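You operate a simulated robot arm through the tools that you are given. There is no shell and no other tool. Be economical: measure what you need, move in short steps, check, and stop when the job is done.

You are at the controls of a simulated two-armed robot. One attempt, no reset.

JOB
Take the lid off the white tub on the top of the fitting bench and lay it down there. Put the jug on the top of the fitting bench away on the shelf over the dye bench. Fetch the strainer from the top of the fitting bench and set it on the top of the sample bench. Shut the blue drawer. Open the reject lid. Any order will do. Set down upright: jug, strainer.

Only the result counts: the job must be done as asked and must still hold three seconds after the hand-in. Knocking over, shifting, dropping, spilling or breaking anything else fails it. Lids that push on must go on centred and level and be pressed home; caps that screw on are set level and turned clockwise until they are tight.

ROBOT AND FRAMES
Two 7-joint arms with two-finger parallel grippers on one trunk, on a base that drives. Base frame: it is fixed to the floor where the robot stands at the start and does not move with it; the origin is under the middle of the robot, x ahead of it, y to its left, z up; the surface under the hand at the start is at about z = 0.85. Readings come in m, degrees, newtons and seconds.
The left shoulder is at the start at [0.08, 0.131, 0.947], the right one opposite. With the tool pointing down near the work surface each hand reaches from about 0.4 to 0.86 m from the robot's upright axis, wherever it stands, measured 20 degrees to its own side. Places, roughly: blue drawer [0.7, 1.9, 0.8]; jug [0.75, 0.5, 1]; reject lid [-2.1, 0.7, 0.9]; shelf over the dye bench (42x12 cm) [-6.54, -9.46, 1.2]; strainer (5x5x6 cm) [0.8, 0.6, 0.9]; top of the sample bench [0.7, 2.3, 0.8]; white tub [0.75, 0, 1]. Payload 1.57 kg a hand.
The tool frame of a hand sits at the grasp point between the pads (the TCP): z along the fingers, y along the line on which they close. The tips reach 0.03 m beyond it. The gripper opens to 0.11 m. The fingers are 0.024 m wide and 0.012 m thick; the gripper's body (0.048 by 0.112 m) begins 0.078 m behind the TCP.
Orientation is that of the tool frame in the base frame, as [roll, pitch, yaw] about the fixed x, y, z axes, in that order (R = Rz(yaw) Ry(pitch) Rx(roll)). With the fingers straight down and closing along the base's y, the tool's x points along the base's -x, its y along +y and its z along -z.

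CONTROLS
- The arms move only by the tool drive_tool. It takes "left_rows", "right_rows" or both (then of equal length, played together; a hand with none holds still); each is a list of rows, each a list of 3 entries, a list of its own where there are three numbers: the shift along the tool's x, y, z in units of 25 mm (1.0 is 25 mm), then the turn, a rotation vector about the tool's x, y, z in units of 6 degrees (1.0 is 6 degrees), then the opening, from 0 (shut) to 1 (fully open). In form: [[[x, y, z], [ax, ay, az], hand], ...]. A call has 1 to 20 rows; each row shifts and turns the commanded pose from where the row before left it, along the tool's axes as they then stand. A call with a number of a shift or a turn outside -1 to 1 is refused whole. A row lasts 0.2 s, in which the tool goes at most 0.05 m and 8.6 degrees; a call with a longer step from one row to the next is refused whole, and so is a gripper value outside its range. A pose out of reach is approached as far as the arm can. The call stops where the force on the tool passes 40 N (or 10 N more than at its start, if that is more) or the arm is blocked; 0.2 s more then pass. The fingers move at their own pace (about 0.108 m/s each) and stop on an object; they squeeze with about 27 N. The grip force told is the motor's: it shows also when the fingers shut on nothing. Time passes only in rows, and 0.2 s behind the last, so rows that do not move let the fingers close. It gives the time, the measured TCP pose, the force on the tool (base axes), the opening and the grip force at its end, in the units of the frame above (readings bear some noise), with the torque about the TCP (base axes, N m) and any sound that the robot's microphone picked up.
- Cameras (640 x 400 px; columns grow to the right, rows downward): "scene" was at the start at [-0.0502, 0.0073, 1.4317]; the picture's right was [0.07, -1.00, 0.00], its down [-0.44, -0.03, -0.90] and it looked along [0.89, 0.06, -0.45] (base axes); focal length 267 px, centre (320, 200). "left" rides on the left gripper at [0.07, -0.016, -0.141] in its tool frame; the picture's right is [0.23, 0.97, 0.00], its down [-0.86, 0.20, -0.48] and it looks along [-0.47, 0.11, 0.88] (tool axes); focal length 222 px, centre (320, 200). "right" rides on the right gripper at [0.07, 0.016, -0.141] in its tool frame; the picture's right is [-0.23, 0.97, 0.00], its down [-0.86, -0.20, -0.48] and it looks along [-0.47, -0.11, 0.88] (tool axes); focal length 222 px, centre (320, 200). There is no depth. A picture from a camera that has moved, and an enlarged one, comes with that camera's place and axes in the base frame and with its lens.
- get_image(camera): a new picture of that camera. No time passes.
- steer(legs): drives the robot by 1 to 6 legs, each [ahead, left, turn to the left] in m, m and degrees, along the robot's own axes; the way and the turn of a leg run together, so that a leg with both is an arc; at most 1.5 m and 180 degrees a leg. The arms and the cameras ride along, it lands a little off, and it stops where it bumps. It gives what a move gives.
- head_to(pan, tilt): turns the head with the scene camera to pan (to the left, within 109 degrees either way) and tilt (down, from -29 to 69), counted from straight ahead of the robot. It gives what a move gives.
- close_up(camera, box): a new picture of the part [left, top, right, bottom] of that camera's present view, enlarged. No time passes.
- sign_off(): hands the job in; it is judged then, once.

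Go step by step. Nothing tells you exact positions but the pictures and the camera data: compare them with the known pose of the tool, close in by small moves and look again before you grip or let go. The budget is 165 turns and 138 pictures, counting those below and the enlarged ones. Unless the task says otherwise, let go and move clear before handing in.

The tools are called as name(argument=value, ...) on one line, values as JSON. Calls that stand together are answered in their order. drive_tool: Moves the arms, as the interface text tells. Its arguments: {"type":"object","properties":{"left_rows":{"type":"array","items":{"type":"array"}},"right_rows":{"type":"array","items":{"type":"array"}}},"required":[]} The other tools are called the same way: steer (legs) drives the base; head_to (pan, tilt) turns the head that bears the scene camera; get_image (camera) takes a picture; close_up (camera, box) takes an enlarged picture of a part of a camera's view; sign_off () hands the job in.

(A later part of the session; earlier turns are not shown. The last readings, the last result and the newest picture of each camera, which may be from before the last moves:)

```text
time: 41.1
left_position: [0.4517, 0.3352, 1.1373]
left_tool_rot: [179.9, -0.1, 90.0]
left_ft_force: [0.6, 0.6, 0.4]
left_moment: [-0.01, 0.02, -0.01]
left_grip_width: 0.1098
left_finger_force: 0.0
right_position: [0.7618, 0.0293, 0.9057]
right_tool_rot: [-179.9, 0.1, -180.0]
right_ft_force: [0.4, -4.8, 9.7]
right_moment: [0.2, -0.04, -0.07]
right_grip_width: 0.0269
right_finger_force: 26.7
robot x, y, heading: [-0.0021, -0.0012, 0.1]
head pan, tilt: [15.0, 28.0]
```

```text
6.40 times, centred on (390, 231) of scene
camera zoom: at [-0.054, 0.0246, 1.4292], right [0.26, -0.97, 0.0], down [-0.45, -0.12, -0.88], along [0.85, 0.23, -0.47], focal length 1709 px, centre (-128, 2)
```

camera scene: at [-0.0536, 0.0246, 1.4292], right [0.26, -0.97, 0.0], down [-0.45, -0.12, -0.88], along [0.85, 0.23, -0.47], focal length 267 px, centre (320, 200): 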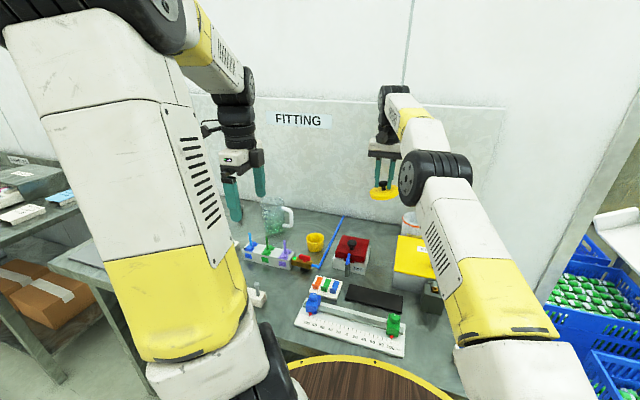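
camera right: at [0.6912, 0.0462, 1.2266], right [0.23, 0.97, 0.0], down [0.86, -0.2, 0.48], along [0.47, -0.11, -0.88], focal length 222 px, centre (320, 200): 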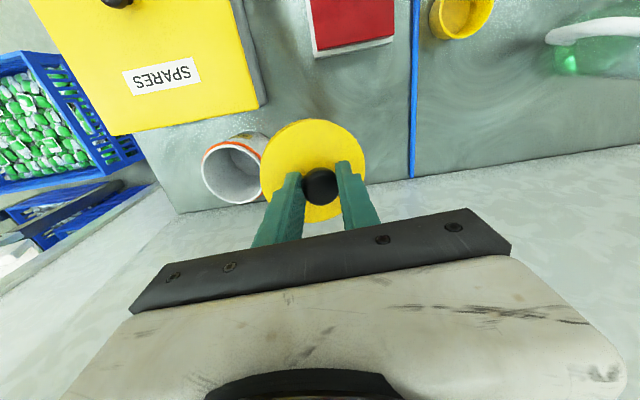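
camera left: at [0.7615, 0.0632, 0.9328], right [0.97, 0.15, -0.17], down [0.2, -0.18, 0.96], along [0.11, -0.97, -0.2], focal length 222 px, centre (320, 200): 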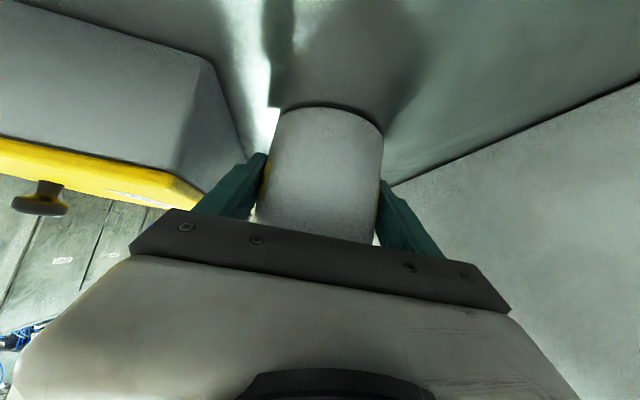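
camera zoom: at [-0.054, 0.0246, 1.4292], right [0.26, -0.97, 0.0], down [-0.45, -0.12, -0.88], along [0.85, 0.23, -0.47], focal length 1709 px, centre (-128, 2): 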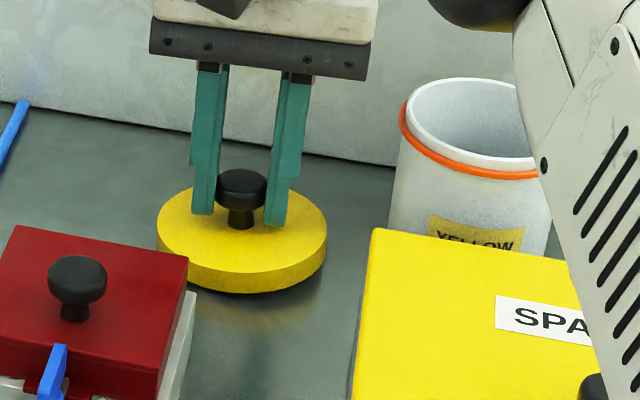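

It's touching (about 10 N). Release and lift clear.

drive_tool(right_rows=[[[0, 0, 0], [0, 0, 0], 0.6], [[0, 0, 0], [0, 0, 0], 0.6], [[0, 0, -0.8], [0, 0, 0], 0.6], [[0, 0, -0.8], [0, 0, 0], 0.6], [[0, 0, -0.8], [0, 0, 0], 0.6], [[0, 0, -0.8], [0, 0, 0], 0.6], [[0, 0, -0.8], [0, 0, 0], 0.6], [[0.5, -0.8, -0.8], [0, 0, 0], 0.6], [[0.8, -0.8, -0.8], [0, 0, 0], 0.6], [[0.9, -0.8, -0.8], [0, 0, 0], 0.6], [[0.9, -0.8, -0.8], [0, 0, 0], 0.6], [[0.9, -0.8, -0.8], [0, 0, 0], 0.6], [[0.9, -0.8, -0.8], [0, 0, 0], 0.6]])

get_image(camera="scene")

get_image(camera="left")

```text
time: 43.9
left_position: [0.4513, 0.3359, 1.137]
left_tool_rot: [-179.9, -0.1, 90.0]
left_ft_force: [0.8, -0.1, 0.3]
left_moment: [-0.05, 0.03, -0.02]
left_grip_width: 0.1099
left_finger_force: 0.0
right_position: [0.6375, -0.0901, 1.1263]
right_tool_rot: [-180.0, 0.0, -180.0]
right_ft_force: [-0.1, -0.1, 0.7]
right_moment: [-0.05, 0.03, 0.02]
right_grip_width: 0.0661
right_finger_force: 0.1
robot x, y, heading: [-0.0005, 0.0041, 0.2]
head pan, tilt: [15.0, 28.0]
```

```text
107 pictures are left
camera scene: at [-0.0533, 0.0249, 1.4292], right [0.26, -0.97, 0.0], down [-0.45, -0.12, -0.88], along [0.85, 0.23, -0.47], focal length 267 px, centre (320, 200)
```

scene: 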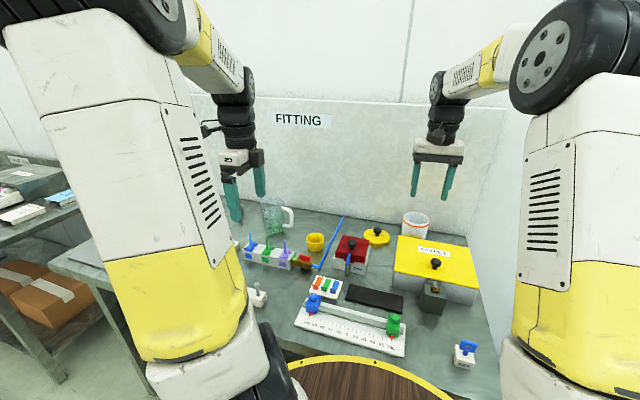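

```text
106 pictures are left
camera left: at [0.4361, 0.4046, 1.2791], right [0.97, 0.23, 0.0], down [0.2, -0.85, 0.48], along [0.11, -0.47, -0.88], focal length 222 px, centre (320, 200)
```

left: 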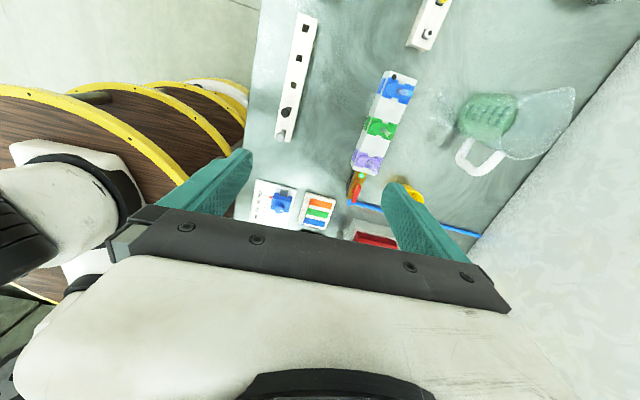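

The lid lies on the bench and the tub stands open. Next is the strainer at about (0.78, 0.605), out of reach from here, so I'll retract the right hand and strafe left.

drive_tool(right_rows=[[[0.9, 0, -0.3], [0, 0, 0], 0.6], [[0.9, 0, -0.3], [0, 0, 0], 0.6], [[0.9, 0, -0.3], [0, 0, 0], 0.6], [[0.9, -0.3, -0.3], [0, 0, 0], 0.6], [[0.9, -0.3, -0.3], [0, 0, 0], 0.6], [[0.9, -0.3, -0.3], [0, 0, 0], 0.6], [[0.9, -0.3, -0.3], [0, 0, 0], 0.6], [[0.9, -0.3, -0.3], [0, 0, 0], 0.6]])

steer(legs=[[0, 0.48, 0]])

get_image(camera="scene")

get_image(camera="left")

```text
time: 45.7
left_position: [0.4526, 0.3349, 1.137]
left_tool_rot: [-180.0, -0.1, 89.9]
left_ft_force: [0.1, 0.1, 0.1]
left_moment: [0.0, 0.04, 0.0]
left_grip_width: 0.1099
left_finger_force: 0.1
right_position: [0.4582, -0.1272, 1.1849]
right_tool_rot: [179.9, -0.1, 179.9]
right_ft_force: [0.4, 0.4, 1.4]
right_moment: [0.04, 0.02, -0.01]
right_grip_width: 0.0657
right_finger_force: 0.1
robot x, y, heading: [-0.0015, 0.0024, 0.0]
head pan, tilt: [15.0, 28.0]
```

```text
time: 48.5
left_position: [0.4463, 0.8103, 1.1369]
left_tool_rot: [179.9, 0.0, 90.6]
left_ft_force: [0.1, 0.1, 0.4]
left_moment: [-0.01, 0.0, 0.01]
left_grip_width: 0.1098
left_finger_force: 0.1
right_position: [0.4567, 0.3469, 1.1861]
right_tool_rot: [180.0, 0.0, -179.4]
right_ft_force: [-0.4, 0.0, 0.7]
right_moment: [0.01, 0.01, -0.01]
right_grip_width: 0.066
right_finger_force: 0.1
robot x, y, heading: [-0.0019, 0.4732, 0.5]
head pan, tilt: [15.0, 28.0]
```

```text
105 pictures are left
camera scene: at [-0.0564, 0.4941, 1.4292], right [0.27, -0.96, 0.0], down [-0.45, -0.13, -0.88], along [0.85, 0.24, -0.47], focal length 267 px, centre (320, 200)
```

scene: 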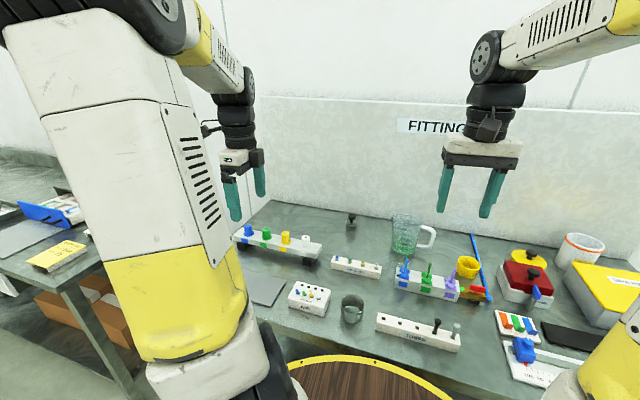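

```text
104 pictures are left
camera left: at [0.429, 0.8788, 1.2794], right [0.97, 0.24, 0.0], down [0.21, -0.85, 0.48], along [0.11, -0.46, -0.88], focal length 222 px, centre (320, 200)
```

left: 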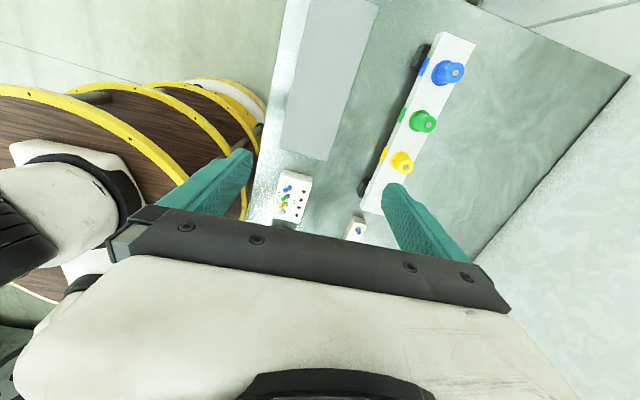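

close_up(camera="scene", box=[320, 190, 448, 270])

```text
5.00 times, centred on (384, 230) of scene
camera zoom: at [-0.0564, 0.4941, 1.4292], right [0.27, -0.96, 0.0], down [-0.45, -0.13, -0.88], along [0.85, 0.24, -0.47], focal length 1335 px, centre (0, 50)
```

zoom: 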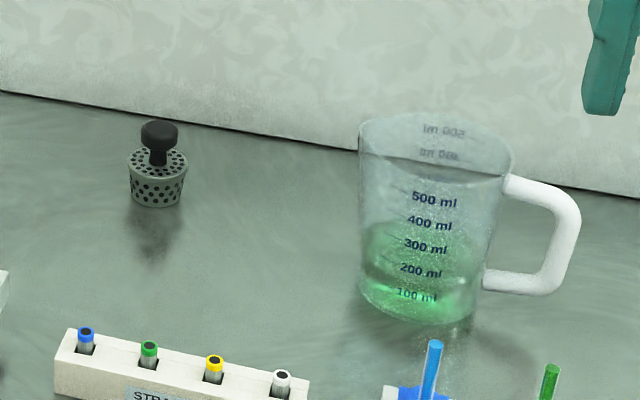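

The strainer's knob is at about (0.796, 0.611), z 0.893–0.91. I'll move the left hand above it.

drive_tool(left_rows=[[[-0.54, 0.928, 0.365], [0, 0, 0], 0.6], [[-0.54, 0.928, 0.365], [0, 0, 0], 0.6], [[-0.54, 0.928, 0.365], [0, 0, 0], 0.6], [[-0.54, 0.928, 0.365], [0, 0, 0], 0.6], [[-0.54, 0.928, 0.365], [0, 0, 0], 0.6], [[-0.54, 0.928, 0.365], [0, 0, 0], 0.6], [[-0.54, 0.928, 0.365], [0, 0, 0], 0.6], [[-0.54, 0.928, 0.365], [0, 0, 0], 0.6], [[-0.54, 0.928, 0.365], [0, 0, 0], 0.6], [[-0.54, 0.928, 0.365], [0, 0, 0], 0.6], [[-0.54, 0.928, 0.365], [0, 0, 0], 0.6], [[-0.54, 0.928, 0.365], [0, 0, 0], 0.6], [[-0.54, 0.928, 0.365], [0, 0, 0], 0.6], [[-0.54, 0.928, 0.365], [0, 0, 0], 0.6], [[-0.54, 0.928, 0.365], [0, 0, 0], 0.6]])

get_image(camera="left")

close_up(camera="scene", box=[288, 120, 448, 220])

```text
time: 51.7
left_position: [0.794, 0.6122, 0.9995]
left_tool_rot: [180.0, -0.1, 90.5]
left_ft_force: [-0.3, 0.0, 1.0]
left_moment: [-0.03, -0.04, 0.01]
left_grip_width: 0.0662
left_finger_force: 0.1
right_position: [0.4555, 0.3484, 1.1866]
right_tool_rot: [-180.0, 0.0, -179.4]
right_ft_force: [-0.2, 0.1, 0.5]
right_moment: [0.02, -0.04, -0.01]
right_grip_width: 0.066
right_finger_force: 0.1
robot x, y, heading: [0.0002, 0.4721, 0.7]
head pan, tilt: [15.0, 28.0]
```

```text
102 pictures are left
camera left: at [0.7784, 0.6811, 1.1415], right [0.97, 0.24, 0.0], down [0.21, -0.85, 0.48], along [0.11, -0.47, -0.88], focal length 222 px, centre (320, 200)
```

left: 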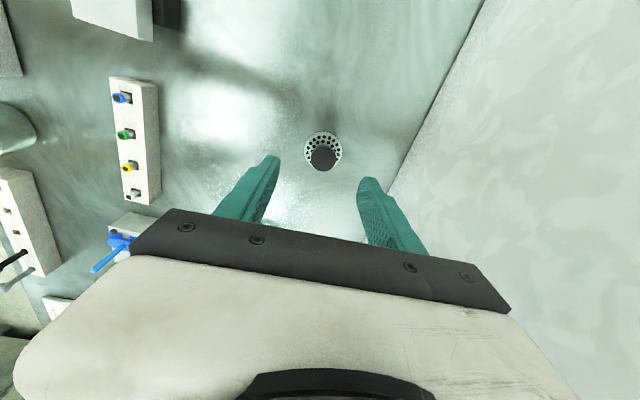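

```text
4.00 times, centred on (368, 170) of scene
camera zoom: at [-0.0567, 0.4943, 1.4292], right [0.27, -0.96, 0.0], down [-0.45, -0.13, -0.88], along [0.85, 0.24, -0.47], focal length 1068 px, centre (128, 320)
```

zoom: 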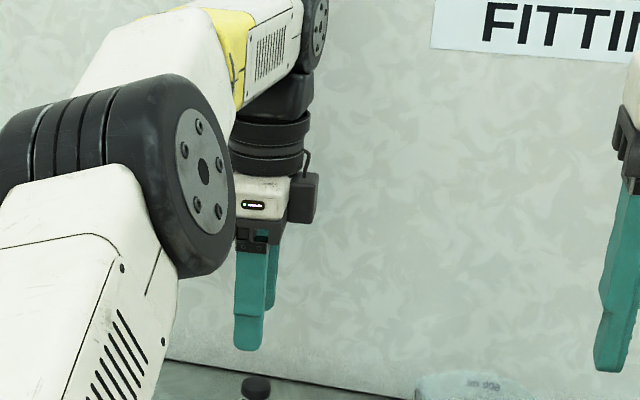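

drive_tool(left_rows=[[[-0.17, 0.12, 0.7], [0, 0, 0], 0.6], [[0, 0, 0.9], [0, 0, 0], 0.6], [[0, 0, 0.9], [0, 0, 0], 0.6], [[0, 0, 0.94], [0, 0, 0], 0.6], [[0, 0, 0], [0, 0, 0], 0], [[0, 0, 0], [0, 0, 0], 0], [[0, 0, 0], [0, 0, 0], 0]])

get_image(camera="left")

```text
time: 53.3
left_position: [0.798, 0.6065, 0.9147]
left_tool_rot: [-180.0, -0.1, 90.6]
left_ft_force: [0.1, 0.3, 1.6]
left_moment: [-0.01, 0.0, -0.01]
left_grip_width: 0.0263
left_finger_force: 27.2
right_position: [0.4561, 0.3473, 1.1862]
right_tool_rot: [-179.9, 0.0, -179.4]
right_ft_force: [0.0, 0.2, -0.2]
right_moment: [0.02, 0.0, 0.01]
right_grip_width: 0.066
right_finger_force: 0.1
robot x, y, heading: [0.0032, 0.4708, 0.6]
head pan, tilt: [15.0, 28.0]
```

```text
100 pictures are left
camera left: at [0.7814, 0.6757, 1.0575], right [0.97, 0.24, 0.0], down [0.21, -0.85, 0.48], along [0.11, -0.46, -0.88], focal length 222 px, centre (320, 200)
```

left: 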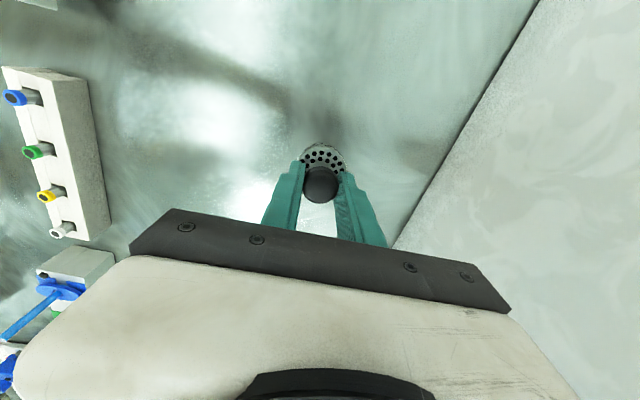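

Gripped (26 mm). Lift, then check the strainer comes along.

drive_tool(left_rows=[[[0, 0, -0.6], [0, 0, 0], 0], [[0, 0, -0.9], [0, 0, 0], 0], [[0, 0, -0.9], [0, 0, 0], 0], [[0, 0, -0.9], [0, 0, 0], 0], [[0, 0, -0.9], [0, 0, 0], 0], [[0, 0, -0.9], [0, 0, 0], 0], [[0, 0, -0.9], [0, 0, 0], 0], [[0.3, -0.9, -0.9], [0, 0, 0], 0], [[0.3, -0.9, -0.9], [0, 0, 0], 0], [[0.3, -0.9, -0.3], [0, 0, 0], 0], [[0.3, -0.9, 0], [0, 0, 0], 0], [[0.3, -0.9, 0], [0, 0, 0], 0], [[0.3, -0.9, 0], [0, 0, 0], 0], [[0.3, -0.9, 0], [0, 0, 0], 0], [[0.3, -0.9, 0], [0, 0, 0], 0], [[0.3, -0.9, 0], [0, 0, 0], 0], [[0.3, -0.9, 0], [0, 0, 0], 0]])

get_image(camera="left")

head_to(pan=60, tilt=28)

get_image(camera="scene")

```text
time: 56.9
left_position: [0.7458, 0.6628, 1.1663]
left_tool_rot: [-179.8, 0.1, 90.6]
left_ft_force: [0.3, 0.4, -0.9]
left_moment: [0.01, -0.01, 0.0]
left_grip_width: 0.0265
left_finger_force: 26.6
left hand out of reach, approached as far as the arm can: row 6, 7, 8, 9, 10, 11, 12, 13, 14, 15, 16, 17
right_position: [0.4563, 0.3483, 1.1863]
right_tool_rot: [180.0, 0.0, -179.4]
right_ft_force: [0.0, 0.6, 0.3]
right_moment: [0.0, 0.0, 0.0]
right_grip_width: 0.066
right_finger_force: 0.1
robot x, y, heading: [-0.0004, 0.4696, 0.7]
head pan, tilt: [15.0, 28.0]
```

```text
99 pictures are left
camera left: at [0.7295, 0.7315, 1.3094], right [0.97, 0.24, 0.0], down [0.21, -0.85, 0.48], along [0.11, -0.46, -0.88], focal length 222 px, centre (320, 200)
```

left: 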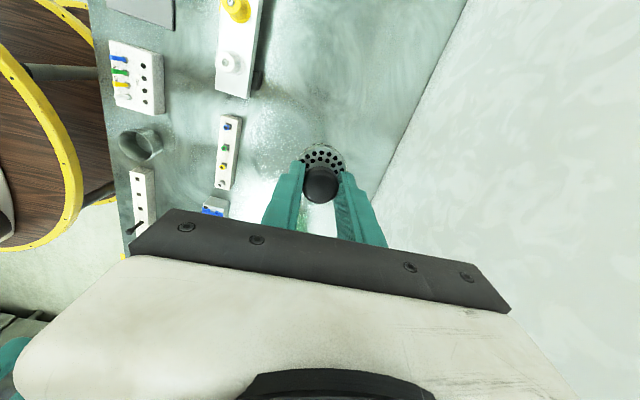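

```text
time: 58.0
left_position: [0.7455, 0.6636, 1.1664]
left_tool_rot: [-179.9, 0.0, 90.6]
left_ft_force: [0.4, -0.1, -0.6]
left_moment: [0.0, -0.01, -0.01]
left_grip_width: 0.0264
left_finger_force: 26.9
right_position: [0.456, 0.347, 1.186]
right_tool_rot: [180.0, 0.0, -179.3]
right_ft_force: [0.2, 0.0, 0.6]
right_moment: [0.0, -0.03, 0.0]
right_grip_width: 0.0661
right_finger_force: 0.1
robot x, y, heading: [-0.0042, 0.4738, 0.5]
head pan, tilt: [60.0, 28.0]
```

```text
98 pictures are left
camera scene: at [-0.0993, 0.549, 1.4292], right [0.87, -0.49, 0.0], down [-0.23, -0.41, -0.88], along [0.43, 0.77, -0.47], focal length 267 px, centre (320, 200)
```

scene: 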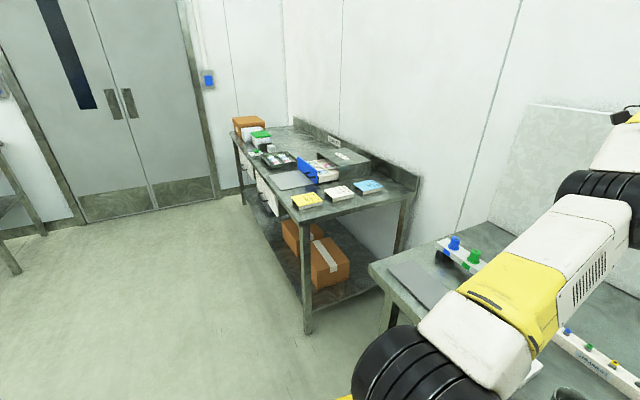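

The strainer is held. I'll pull the left hand in and back the robot off before driving along to the sample bench.

drive_tool(left_rows=[[[0.2, -1, 0], [0, 0, 0], 0], [[0.2, -1, 0], [0, 0, 0], 0], [[0.2, -1, 0], [0, 0, 0], 0], [[0.2, -1, 0], [0, 0, 0], 0], [[0.2, -1, 0], [0, 0, 0], 0], [[0.2, -1, 0], [0, 0, 0], 0], [[0.2, -1, -0.3], [0, 0, 0], 0], [[0.2, -1, -0.3], [0, 0, 0], 0], [[0.2, -1, -0.3], [0, 0, 0], 0], [[0.2, -1, -0.3], [0, 0, 0], 0]])

steer(legs=[[-0.4, 0, 0], [0, 1.2, 0]])

head_to(pan=25, tilt=25)

get_image(camera="scene")

```text
time: 60.2
left_position: [0.6773, 0.6882, 1.2216]
left_tool_rot: [-180.0, 0.0, 90.5]
left_ft_force: [0.5, -0.6, -0.7]
left_moment: [0.02, 0.05, 0.01]
left_grip_width: 0.0263
left_finger_force: 26.8
left hand out of reach, approached as far as the arm can: row 1, 2, 3, 4, 5, 6, 7, 8
right_position: [0.4559, 0.3475, 1.186]
right_tool_rot: [180.0, 0.0, -179.4]
right_ft_force: [0.7, 0.1, -1.1]
right_moment: [0.01, 0.01, -0.01]
right_grip_width: 0.066
right_finger_force: 0.1
robot x, y, heading: [-0.0018, 0.4699, 0.3]
head pan, tilt: [60.0, 28.0]
```

```text
time: 68.4
left_position: [0.2584, 1.8974, 1.2226]
left_tool_rot: [-180.0, 0.0, 91.2]
left_ft_force: [-0.5, 0.2, -0.9]
left_moment: [-0.01, 0.02, -0.01]
left_grip_width: 0.0262
left_finger_force: 27.4
right_position: [0.0398, 1.5527, 1.1857]
right_tool_rot: [-180.0, 0.0, -178.9]
right_ft_force: [-0.5, 0.4, 0.4]
right_moment: [0.01, -0.02, 0.0]
right_grip_width: 0.0661
right_finger_force: 0.1
robot x, y, heading: [-0.4211, 1.6722, 1.0]
head pan, tilt: [60.0, 28.0]
```

```text
time: 69.4
left_position: [0.2586, 1.8965, 1.2224]
left_tool_rot: [-180.0, 0.0, 91.1]
left_ft_force: [-0.2, -0.1, 0.1]
left_moment: [0.0, -0.02, 0.02]
left_grip_width: 0.0264
left_finger_force: 26.7
right_position: [0.0416, 1.5531, 1.1858]
right_tool_rot: [-179.9, 0.0, -178.9]
right_ft_force: [0.1, 0.1, -0.5]
right_moment: [0.01, 0.01, 0.0]
right_grip_width: 0.066
right_finger_force: 0.1
robot x, y, heading: [-0.4204, 1.6682, 1.2]
head pan, tilt: [25.0, 25.0]
```

```text
97 pictures are left
camera scene: at [-0.4779, 1.7105, 1.434], right [0.44, -0.9, 0.0], down [-0.38, -0.19, -0.91], along [0.81, 0.4, -0.42], focal length 267 px, centre (320, 200)
```

scene: 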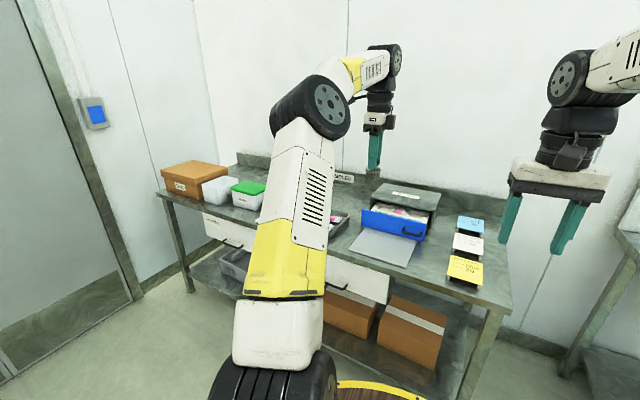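

The blue drawer sits in a grey cabinet on the sample bench, slightly pulled out. I'll take a closer look to find its face and a free spot for the strainer.

close_up(camera="scene", box=[320, 160, 520, 285])

close_up(camera="scene", box=[150, 150, 310, 250])

get_image(camera="left")

```text
3.20 times, centred on (420, 222) of scene
camera zoom: at [-0.4779, 1.7105, 1.434], right [0.44, -0.9, 0.0], down [-0.38, -0.19, -0.91], along [0.81, 0.4, -0.42], focal length 854 px, centre (0, 128)
```

zoom: 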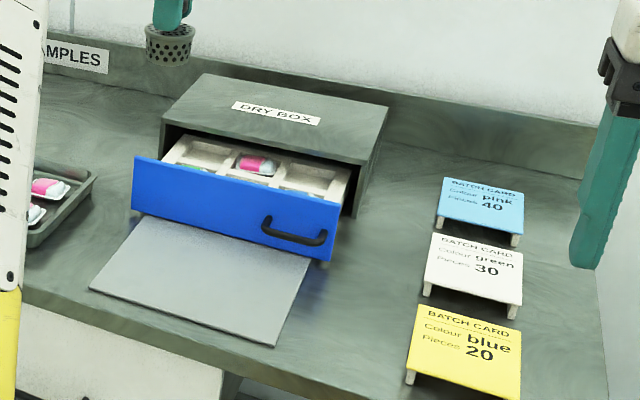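

```text
4.00 times, centred on (230, 200) of scene
camera zoom: at [-0.4779, 1.7105, 1.434], right [0.44, -0.9, 0.0], down [-0.38, -0.19, -0.91], along [0.81, 0.4, -0.42], focal length 1068 px, centre (680, 200)
```

zoom: 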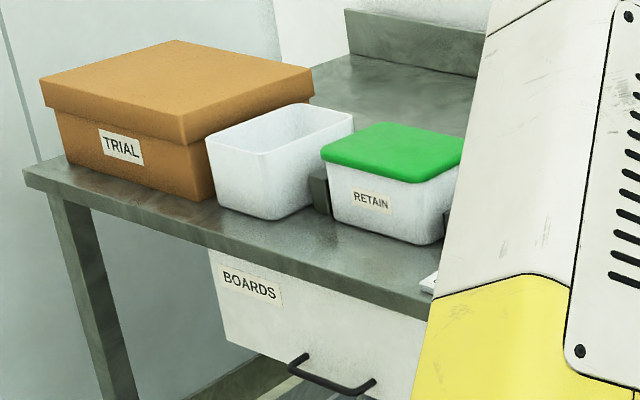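

```text
94 pictures are left
camera left: at [0.2414, 1.9658, 1.3651], right [0.97, 0.25, 0.0], down [0.22, -0.85, 0.48], along [0.12, -0.46, -0.88], focal length 222 px, centre (320, 200)
```

left: 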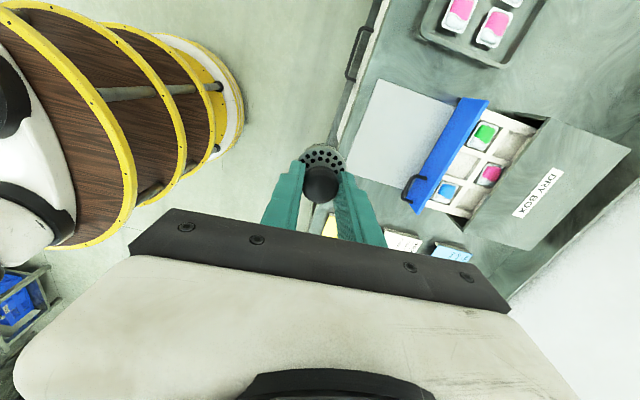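

The sample bench top works out at z ≈ 0.79, the blue panel at x ≈ 0.495 (y 1.74–2.0, z 0.84–0.925), cabinet front near x 0.58. There's free space near (0.45, 1.70) for the strainer; I'll drive ahead 0.22 m.

steer(legs=[[0.22, 0, -1]])

drive_tool(left_rows=[[[-1, 0, 0], [0, 0, 0], 0], [[-1, 0, 0], [0, 0, 0], 0], [[-1, 0, 0.3], [0, 0, 0], 0], [[-1, 0, 0.5], [0, 0, 0], 0], [[-1, 0, 0.8], [0, 0, 0], 0], [[-1, 0, 0.8], [0, 0, 0], 0], [[-1, 0, 0.8], [0, 0, 0], 0], [[-1, 0, 0.8], [0, 0, 0], 0]])

head_to(pan=15, tilt=35)

get_image(camera="scene")

get_image(camera="left")

```text
time: 71.1
left_position: [0.4864, 1.8848, 1.2232]
left_tool_rot: [-179.9, 0.0, 89.8]
left_ft_force: [0.2, 0.3, 0.3]
left_moment: [-0.04, 0.02, -0.01]
left_grip_width: 0.0262
left_finger_force: 26.6
right_position: [0.2616, 1.5447, 1.1865]
right_tool_rot: [179.9, 0.0, 179.8]
right_ft_force: [0.1, -0.5, -0.1]
right_moment: [-0.01, -0.02, 0.01]
right_grip_width: 0.0658
right_finger_force: 0.0
robot x, y, heading: [-0.196, 1.673, -0.1]
head pan, tilt: [25.0, 25.0]
```

```text
time: 72.9
left_position: [0.4864, 1.6861, 1.1233]
left_tool_rot: [-180.0, 0.0, 90.1]
left_ft_force: [-0.2, 0.8, -0.6]
left_moment: [0.0, -0.01, -0.02]
left_grip_width: 0.0263
left_finger_force: 27.0
right_position: [0.2613, 1.5462, 1.1857]
right_tool_rot: [-180.0, 0.0, 179.9]
right_ft_force: [0.0, 1.3, -0.5]
right_moment: [0.0, 0.03, 0.02]
right_grip_width: 0.066
right_finger_force: 0.0
robot x, y, heading: [-0.1954, 1.6767, -0.0]
head pan, tilt: [25.0, 25.0]
```

```text
time: 73.6
left_position: [0.4875, 1.687, 1.123]
left_tool_rot: [-180.0, 0.0, 89.9]
left_ft_force: [0.7, 0.0, 0.0]
left_moment: [-0.02, 0.02, 0.01]
left_grip_width: 0.0262
left_finger_force: 27.1
right_position: [0.2617, 1.5452, 1.1871]
right_tool_rot: [-180.0, 0.0, 179.9]
right_ft_force: [0.7, -0.4, -0.2]
right_moment: [-0.01, -0.01, 0.0]
right_grip_width: 0.066
right_finger_force: 0.1
robot x, y, heading: [-0.196, 1.6736, -0.1]
head pan, tilt: [15.0, 35.0]
```

```text
93 pictures are left
camera scene: at [-0.2526, 1.6975, 1.4183], right [0.26, -0.97, 0.0], down [-0.55, -0.15, -0.82], along [0.79, 0.21, -0.57], focal length 267 px, centre (320, 200)
```

scene: 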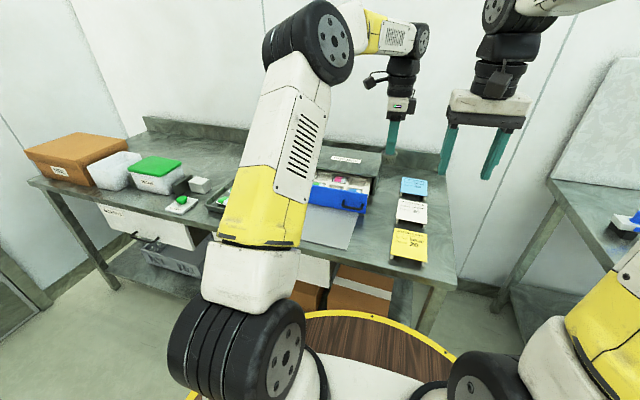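

```text
92 pictures are left
camera left: at [0.4714, 1.7545, 1.2658], right [0.97, 0.23, 0.0], down [0.2, -0.86, 0.48], along [0.11, -0.47, -0.88], focal length 222 px, centre (320, 200)
```

left: 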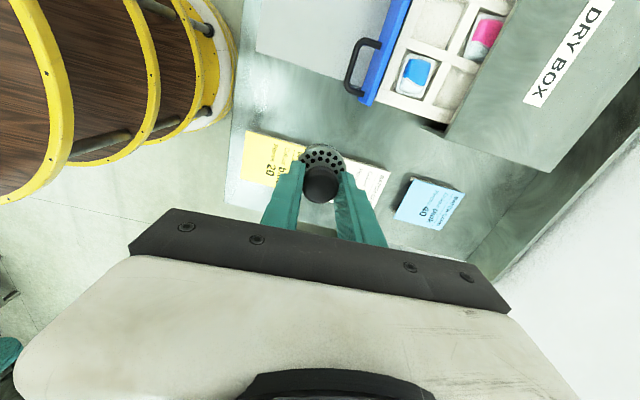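

Straight below the hand, the bench is free with about 7 cm to the cards and space to the drawer. I'm lowering the strainer to just above the top.

drive_tool(left_rows=[[[0, -0.5, 0.8], [0, 0, 0], 0], [[0, -0.5, 1], [0, 0, 0], 0], [[0, 0, 1], [0, 0, 0], 0], [[0, 0, 1], [0, 0, 0], 0], [[0, 0, 1], [0, 0, 0], 0], [[0, 0, 1], [0, 0, 0], 0], [[0, 0, 1], [0, 0, 0], 0], [[0, 0, 1], [0, 0, 0], 0], [[0, 0, 1], [0, 0, 0], 0], [[0, 0, 0.8], [0, 0, 0], 0]])

get_image(camera="left")

close_up(camera="scene", box=[300, 140, 460, 240])

```text
time: 75.8
left_position: [0.4608, 1.6844, 0.8838]
left_tool_rot: [180.0, 0.0, 89.9]
left_ft_force: [0.4, -0.6, -0.7]
left_moment: [0.01, 0.0, 0.03]
left_grip_width: 0.0261
left_finger_force: 27.0
right_position: [0.2625, 1.5462, 1.1861]
right_tool_rot: [-180.0, 0.0, 180.0]
right_ft_force: [-0.7, 0.1, -0.5]
right_moment: [0.05, -0.04, 0.04]
right_grip_width: 0.0657
right_finger_force: 0.0
robot x, y, heading: [-0.1939, 1.6744, -0.2]
head pan, tilt: [15.0, 35.0]
```

```text
91 pictures are left
camera left: at [0.4449, 1.7544, 1.0263], right [0.97, 0.23, 0.0], down [0.2, -0.86, 0.48], along [0.11, -0.47, -0.88], focal length 222 px, centre (320, 200)
```

left: 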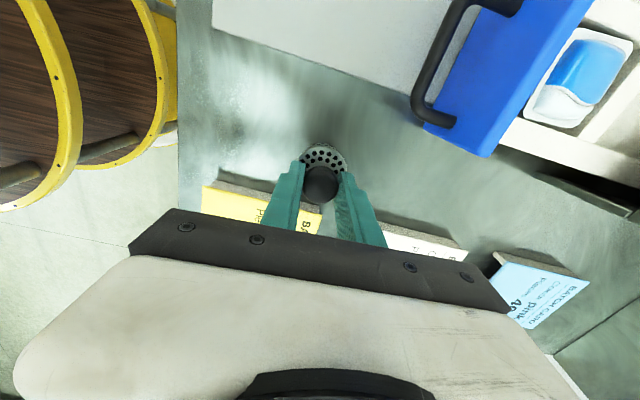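

```text
4.00 times, centred on (380, 190) of scene
camera zoom: at [-0.2527, 1.6975, 1.4182], right [0.26, -0.97, 0.0], down [-0.55, -0.15, -0.82], along [0.79, 0.21, -0.57], focal length 1068 px, centre (80, 240)
```

zoom: 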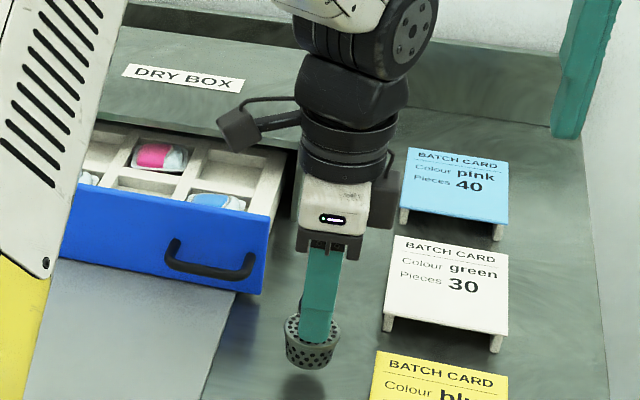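

drive_tool(left_rows=[[[0.4, 0, 0.3], [0, 0, 0], 0], [[0, 0, 0.3], [0, 0, 0], 0], [[0, 0, 0.15], [0, 0, 0], 0], [[0, 0, 0.15], [0, 0, 0], 0], [[0, 0, 0.15], [0, 0, 0], 0]])

close_up(camera="scene", box=[340, 190, 420, 240])

```text
time: 77.0
left_position: [0.4624, 1.6961, 0.8607]
left_tool_rot: [179.7, 0.0, 90.1]
left_ft_force: [-3.2, 1.7, 36.4]
left_moment: [0.17, 0.22, 0.04]
left_grip_width: 0.0265
left_finger_force: 26.7
right_position: [0.2612, 1.5439, 1.1866]
right_tool_rot: [-180.0, 0.0, 179.9]
right_ft_force: [-0.4, -0.3, 0.4]
right_moment: [-0.01, 0.02, 0.0]
right_grip_width: 0.066
right_finger_force: 0.1
robot x, y, heading: [-0.1953, 1.6708, -0.1]
head pan, tilt: [15.0, 35.0]
```

```text
8.00 times, centred on (380, 215) of scene
camera zoom: at [-0.2539, 1.6975, 1.4182], right [0.26, -0.97, 0.0], down [-0.55, -0.15, -0.82], along [0.79, 0.21, -0.57], focal length 2136 px, centre (-160, 80)
```

zoom: 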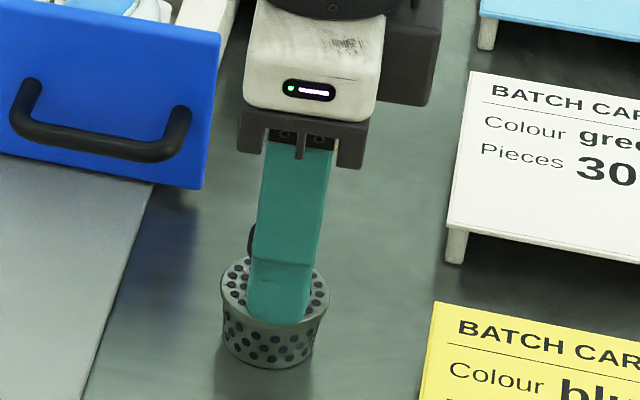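

It's down and pressing (36 N). I'll ease 2 mm up, release, then lift away.

drive_tool(left_rows=[[[0, 0, -0.07], [0, 0, 0], 0], [[0, 0, 0], [0, 0, 0], 0.6], [[0, 0, 0], [0, 0, 0], 0.6], [[0, 0, -0.5], [0, 0, 0], 0.6], [[0, 0, -0.9], [0, 0, 0], 0.6], [[0, 0, -0.9], [0, 0, 0], 0.6], [[0, 0, -0.9], [0, 0, 0], 0.6], [[0, 0, -0.9], [0, 0, 0], 0.6], [[0, 0, -0.9], [0, 0, 0], 0.6], [[0, 0, -0.9], [0, 0, 0], 0.6], [[0, 0, -0.9], [0, 0, 0], 0.6], [[0, 0, -0.9], [0, 0, 0], 0.6], [[0, 0, -0.9], [0, 0, 0], 0.6]])

get_image(camera="left")

close_up(camera="scene", box=[300, 140, 460, 240])

```text
time: 79.8
left_position: [0.4614, 1.6952, 1.0745]
left_tool_rot: [-180.0, 0.0, 89.9]
left_ft_force: [0.0, -0.2, -0.8]
left_moment: [0.0, 0.0, 0.01]
left_grip_width: 0.0661
left_finger_force: 0.1
right_position: [0.2617, 1.5452, 1.1855]
right_tool_rot: [180.0, 0.0, 179.9]
right_ft_force: [0.0, 0.5, 0.2]
right_moment: [0.01, -0.02, -0.02]
right_grip_width: 0.0658
right_finger_force: 0.1
robot x, y, heading: [-0.1962, 1.6755, 0.2]
head pan, tilt: [15.0, 35.0]
```

```text
88 pictures are left
camera left: at [0.4457, 1.7645, 1.2166], right [0.97, 0.23, 0.0], down [0.2, -0.86, 0.48], along [0.11, -0.47, -0.88], focal length 222 px, centre (320, 200)
```

left: 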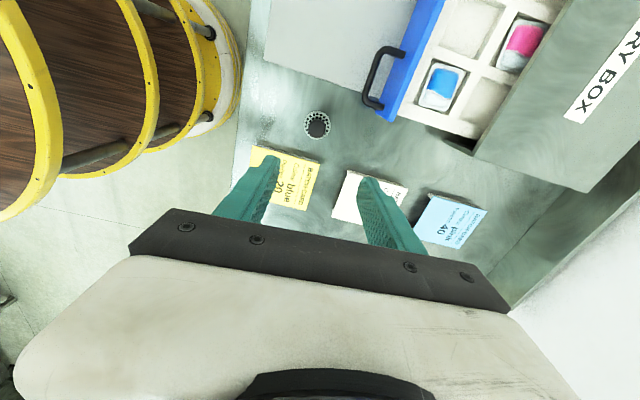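

```text
4.00 times, centred on (380, 190) of scene
camera zoom: at [-0.2525, 1.6975, 1.4182], right [0.26, -0.97, 0.0], down [-0.55, -0.15, -0.82], along [0.79, 0.21, -0.57], focal length 1068 px, centre (80, 240)
```

zoom: 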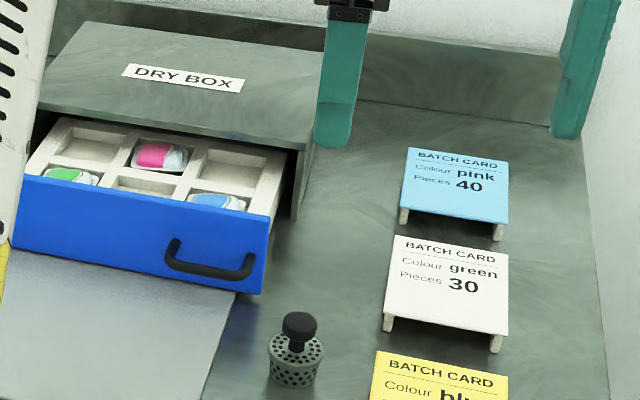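

The strainer stands upright. Now the drawer: I'll shut the left fingers and bring them down in front of the panel, left of its handle.

drive_tool(left_rows=[[[0.911, -0.25, 0], [0, 0, 0], 0], [[0.911, -0.25, 0], [0, 0, 0], 0], [[0.911, -0.25, 0], [0, 0, 0], 0], [[0.911, -0.25, 0], [0, 0, 0], 0], [[0.911, -0.25, 0], [0, 0, 0], 0], [[0.911, -0.25, 0], [0, 0, 0], 0], [[0.911, -0.25, 0], [0, 0, 0], 0], [[0.911, -0.25, 0], [0, 0, 0], 0], [[0.911, -0.25, 0], [0, 0, 0], 0], [[0, 0, 0.969], [0, 0, 0], 0], [[0, 0, 0.969], [0, 0, 0], 0], [[0, 0, 0.969], [0, 0, 0], 0], [[0, 0, 0.969], [0, 0, 0], 0], [[0, 0, 0.969], [0, 0, 0], 0], [[0, 0, 0.969], [0, 0, 0], 0], [[0, 0, 0.969], [0, 0, 0], 0]])

head_to(pan=0, tilt=35)

get_image(camera="left")

get_image(camera="scene")

```text
time: 83.2
left_position: [0.4051, 1.8997, 0.9048]
left_tool_rot: [-180.0, 0.0, 90.0]
left_ft_force: [0.0, -0.5, -1.1]
left_moment: [-0.02, 0.0, 0.02]
left_grip_width: 0.0
left_finger_force: 21.5
right_position: [0.2614, 1.5456, 1.1856]
right_tool_rot: [-180.0, 0.0, 179.9]
right_ft_force: [-0.3, 0.2, -1.1]
right_moment: [0.02, 0.0, 0.0]
right_grip_width: 0.0659
right_finger_force: 0.2
robot x, y, heading: [-0.1958, 1.6719, -0.2]
head pan, tilt: [15.0, 35.0]
```

```text
time: 84.0
left_position: [0.4056, 1.9, 0.9059]
left_tool_rot: [-180.0, 0.0, 89.8]
left_ft_force: [0.5, -0.8, 0.9]
left_moment: [0.0, -0.01, 0.01]
left_grip_width: 0.0
left_finger_force: 21.3
right_position: [0.262, 1.5467, 1.186]
right_tool_rot: [180.0, 0.0, 179.8]
right_ft_force: [-0.2, 0.5, 0.0]
right_moment: [0.02, -0.02, -0.03]
right_grip_width: 0.0657
right_finger_force: 0.0
robot x, y, heading: [-0.1954, 1.6734, -0.1]
head pan, tilt: [0.0, 35.0]
```

```text
86 pictures are left
camera left: at [0.3901, 1.9693, 1.0474], right [0.97, 0.23, 0.0], down [0.2, -0.86, 0.48], along [0.11, -0.47, -0.88], focal length 222 px, centre (320, 200)
```

left: 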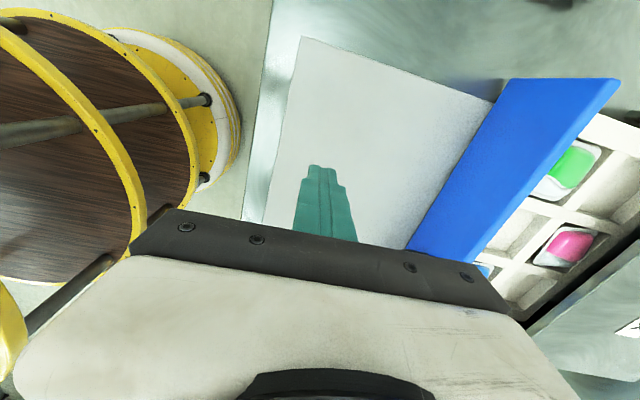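

```text
85 pictures are left
camera scene: at [-0.2497, 1.6748, 1.4182], right [0.0, -1.0, 0.0], down [-0.57, 0.0, -0.82], along [0.82, 0.0, -0.57], focal length 267 px, centre (320, 200)
```

scene: 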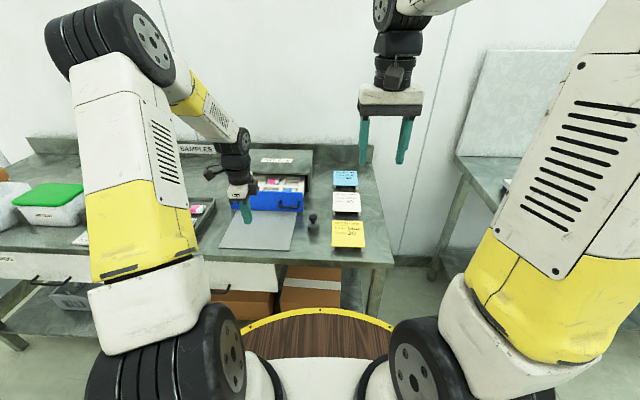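

Fingers are in front of the panel. Push it in along +x.

drive_tool(left_rows=[[[0, 0.9, 0], [0, 0, 0], 0], [[0, 0.9, 0], [0, 0, 0], 0], [[0, 0.9, 0], [0, 0, 0], 0], [[0, 0.4, 0], [0, 0, 0], 0], [[0, 0.4, 0], [0, 0, 0], 0], [[0, 0.4, 0], [0, 0, 0], 0], [[0, 0.4, 0], [0, 0, 0], 0], [[0, 0.4, 0], [0, 0, 0], 0], [[0, 0.4, 0], [0, 0, 0], 0], [[0, 0.4, 0], [0, 0, 0], 0], [[0, 0.4, 0], [0, 0, 0], 0], [[0, 0.4, 0], [0, 0, 0], 0]])

close_up(camera="scene", box=[200, 130, 360, 230])

get_image(camera="left")

```text
time: 86.6
left_position: [0.5638, 1.9005, 0.9032]
left_tool_rot: [-180.0, 0.0, 89.9]
left_ft_force: [-0.2, 0.9, 1.0]
left_moment: [0.03, 0.0, 0.01]
left_grip_width: 0.0
left_finger_force: 20.6
right_position: [0.262, 1.545, 1.1863]
right_tool_rot: [-179.9, 0.0, 179.9]
right_ft_force: [-0.3, -0.5, 0.4]
right_moment: [0.0, -0.02, -0.01]
right_grip_width: 0.0661
right_finger_force: 0.1
robot x, y, heading: [-0.1967, 1.6704, -0.3]
head pan, tilt: [0.0, 35.0]
```

```text
4.00 times, centred on (280, 180) of scene
camera zoom: at [-0.2497, 1.6747, 1.4182], right [0.0, -1.0, 0.0], down [-0.57, 0.0, -0.82], along [0.82, 0.0, -0.57], focal length 1068 px, centre (480, 280)
```

zoom: 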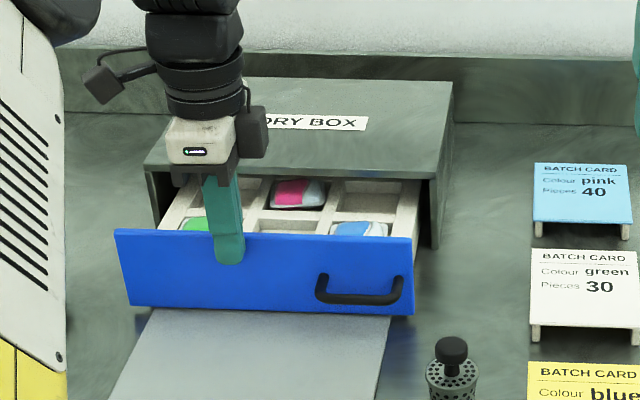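

```text
83 pictures are left
camera left: at [0.5473, 1.9686, 1.0463], right [0.97, 0.23, 0.0], down [0.2, -0.86, 0.48], along [0.11, -0.47, -0.88], focal length 222 px, centre (320, 200)
```

left: 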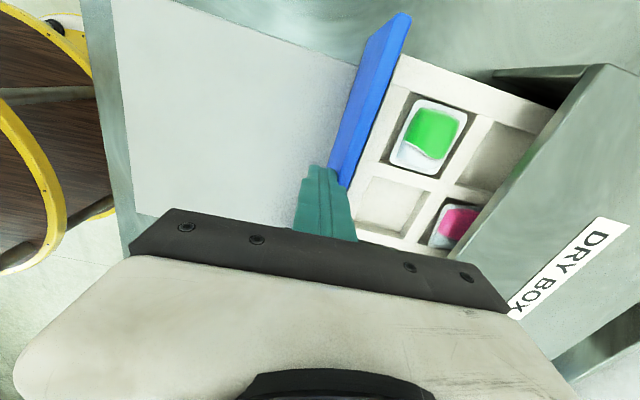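

The panel is a bit further away and lower than reckoned. I'll drop the fingers 2 cm and keep pushing.

drive_tool(left_rows=[[[0, -0.3, 0], [0, 0, 0], 0], [[0, 0, 0.8], [0, 0, 0], 0], [[0, 0.5, 0], [0, 0, 0], 0], [[0, 0.4, 0], [0, 0, 0], 0], [[0, 0.4, 0], [0, 0, 0], 0], [[0, 0.4, 0], [0, 0, 0], 0], [[0, 0.4, 0], [0, 0, 0], 0], [[0, 0.4, 0], [0, 0, 0], 0], [[0, 0.4, 0], [0, 0, 0], 0]])

close_up(camera="scene", box=[200, 130, 360, 230])

get_image(camera="left")

```text
time: 88.6
left_position: [0.623, 1.9001, 0.8833]
left_tool_rot: [180.0, 0.0, 89.8]
left_ft_force: [-0.6, -0.1, 0.1]
left_moment: [0.02, 0.03, -0.01]
left_grip_width: 0.0002
left_finger_force: 21.5
left hand out of reach, approached as far as the arm can: row 9
right_position: [0.2626, 1.5467, 1.1864]
right_tool_rot: [179.9, 0.0, 179.9]
right_ft_force: [0.9, 0.3, -0.2]
right_moment: [0.0, 0.0, 0.01]
right_grip_width: 0.0661
right_finger_force: 0.0
robot x, y, heading: [-0.1971, 1.6731, -0.2]
head pan, tilt: [0.0, 35.0]
```

```text
4.00 times, centred on (280, 180) of scene
camera zoom: at [-0.2497, 1.6747, 1.4182], right [0.0, -1.0, 0.0], down [-0.57, 0.0, -0.82], along [0.82, 0.0, -0.57], focal length 1068 px, centre (480, 280)
```

zoom: 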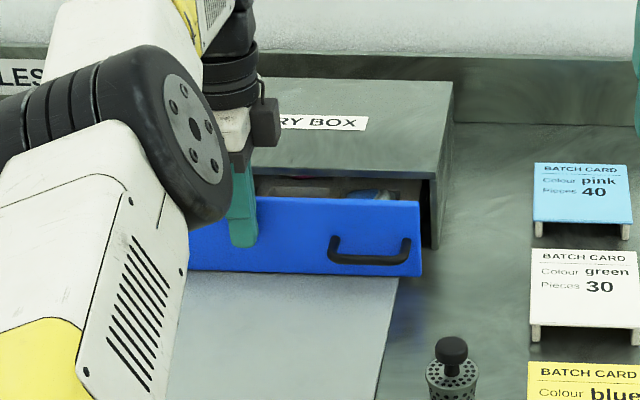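

```text
81 pictures are left
camera left: at [0.607, 1.9693, 1.0254], right [0.97, 0.23, 0.0], down [0.2, -0.86, 0.48], along [0.11, -0.47, -0.88], focal length 222 px, centre (320, 200)
```

left: 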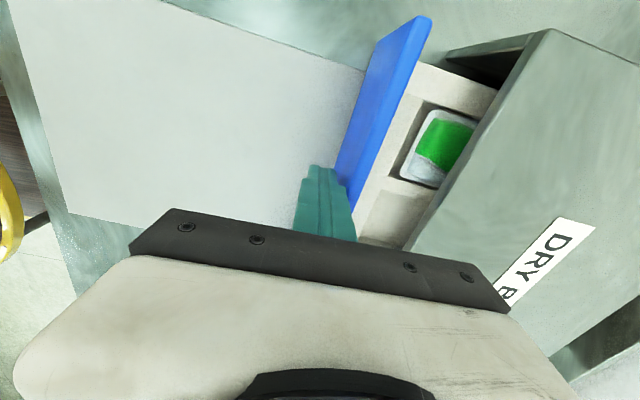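

The drawer slides in; about 5–6 cm left, but the arm is at its limit. I'll draw the hand back, drive 0.1 m ahead and push the rest.

drive_tool(left_rows=[[[0, -0.9, 0], [0, 0, 0], 0], [[0, -0.9, 0], [0, 0, 0], 0], [[0, -0.9, 0], [0, 0, 0], 0], [[0, -0.9, 0], [0, 0, 0], 0], [[0, -0.9, 0], [0, 0, 0], 0]])

steer(legs=[[0.1, 0, 0]])

get_image(camera="scene")

```text
time: 89.8
left_position: [0.5086, 1.8992, 0.8829]
left_tool_rot: [180.0, 0.0, 89.9]
left_ft_force: [-0.4, -0.4, 0.2]
left_moment: [0.0, 0.01, 0.02]
left_grip_width: 0.0
left_finger_force: 21.4
right_position: [0.2613, 1.5453, 1.1859]
right_tool_rot: [180.0, 0.0, 179.9]
right_ft_force: [-0.3, 0.5, 0.2]
right_moment: [0.02, 0.03, -0.02]
right_grip_width: 0.0661
right_finger_force: 0.1
robot x, y, heading: [-0.1947, 1.6732, -0.1]
head pan, tilt: [0.0, 35.0]
```

```text
time: 90.9
left_position: [0.607, 1.899, 0.8842]
left_tool_rot: [-179.9, 0.0, 89.9]
left_ft_force: [-1.2, 0.3, -0.4]
left_moment: [0.05, -0.01, 0.02]
left_grip_width: 0.0001
left_finger_force: 21.3
right_position: [0.3606, 1.5444, 1.186]
right_tool_rot: [-180.0, 0.0, 179.9]
right_ft_force: [-0.4, 0.4, 0.7]
right_moment: [0.0, -0.01, 0.03]
right_grip_width: 0.0659
right_finger_force: 0.0
robot x, y, heading: [-0.097, 1.6767, 0.2]
head pan, tilt: [0.0, 35.0]
```

```text
80 pictures are left
camera scene: at [-0.1513, 1.6746, 1.4182], right [0.0, -1.0, 0.0], down [-0.57, 0.0, -0.82], along [0.82, 0.0, -0.57], focal length 267 px, centre (320, 200)
```

scene: 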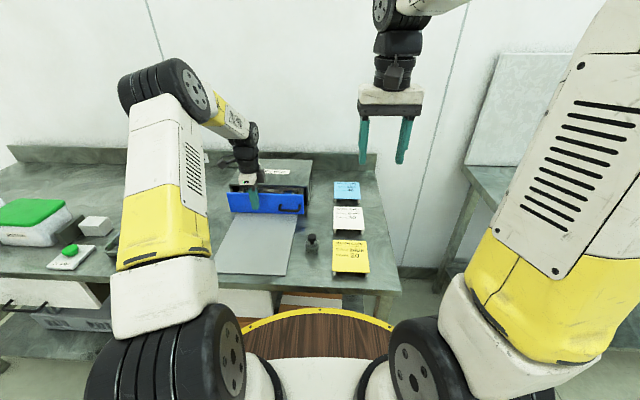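

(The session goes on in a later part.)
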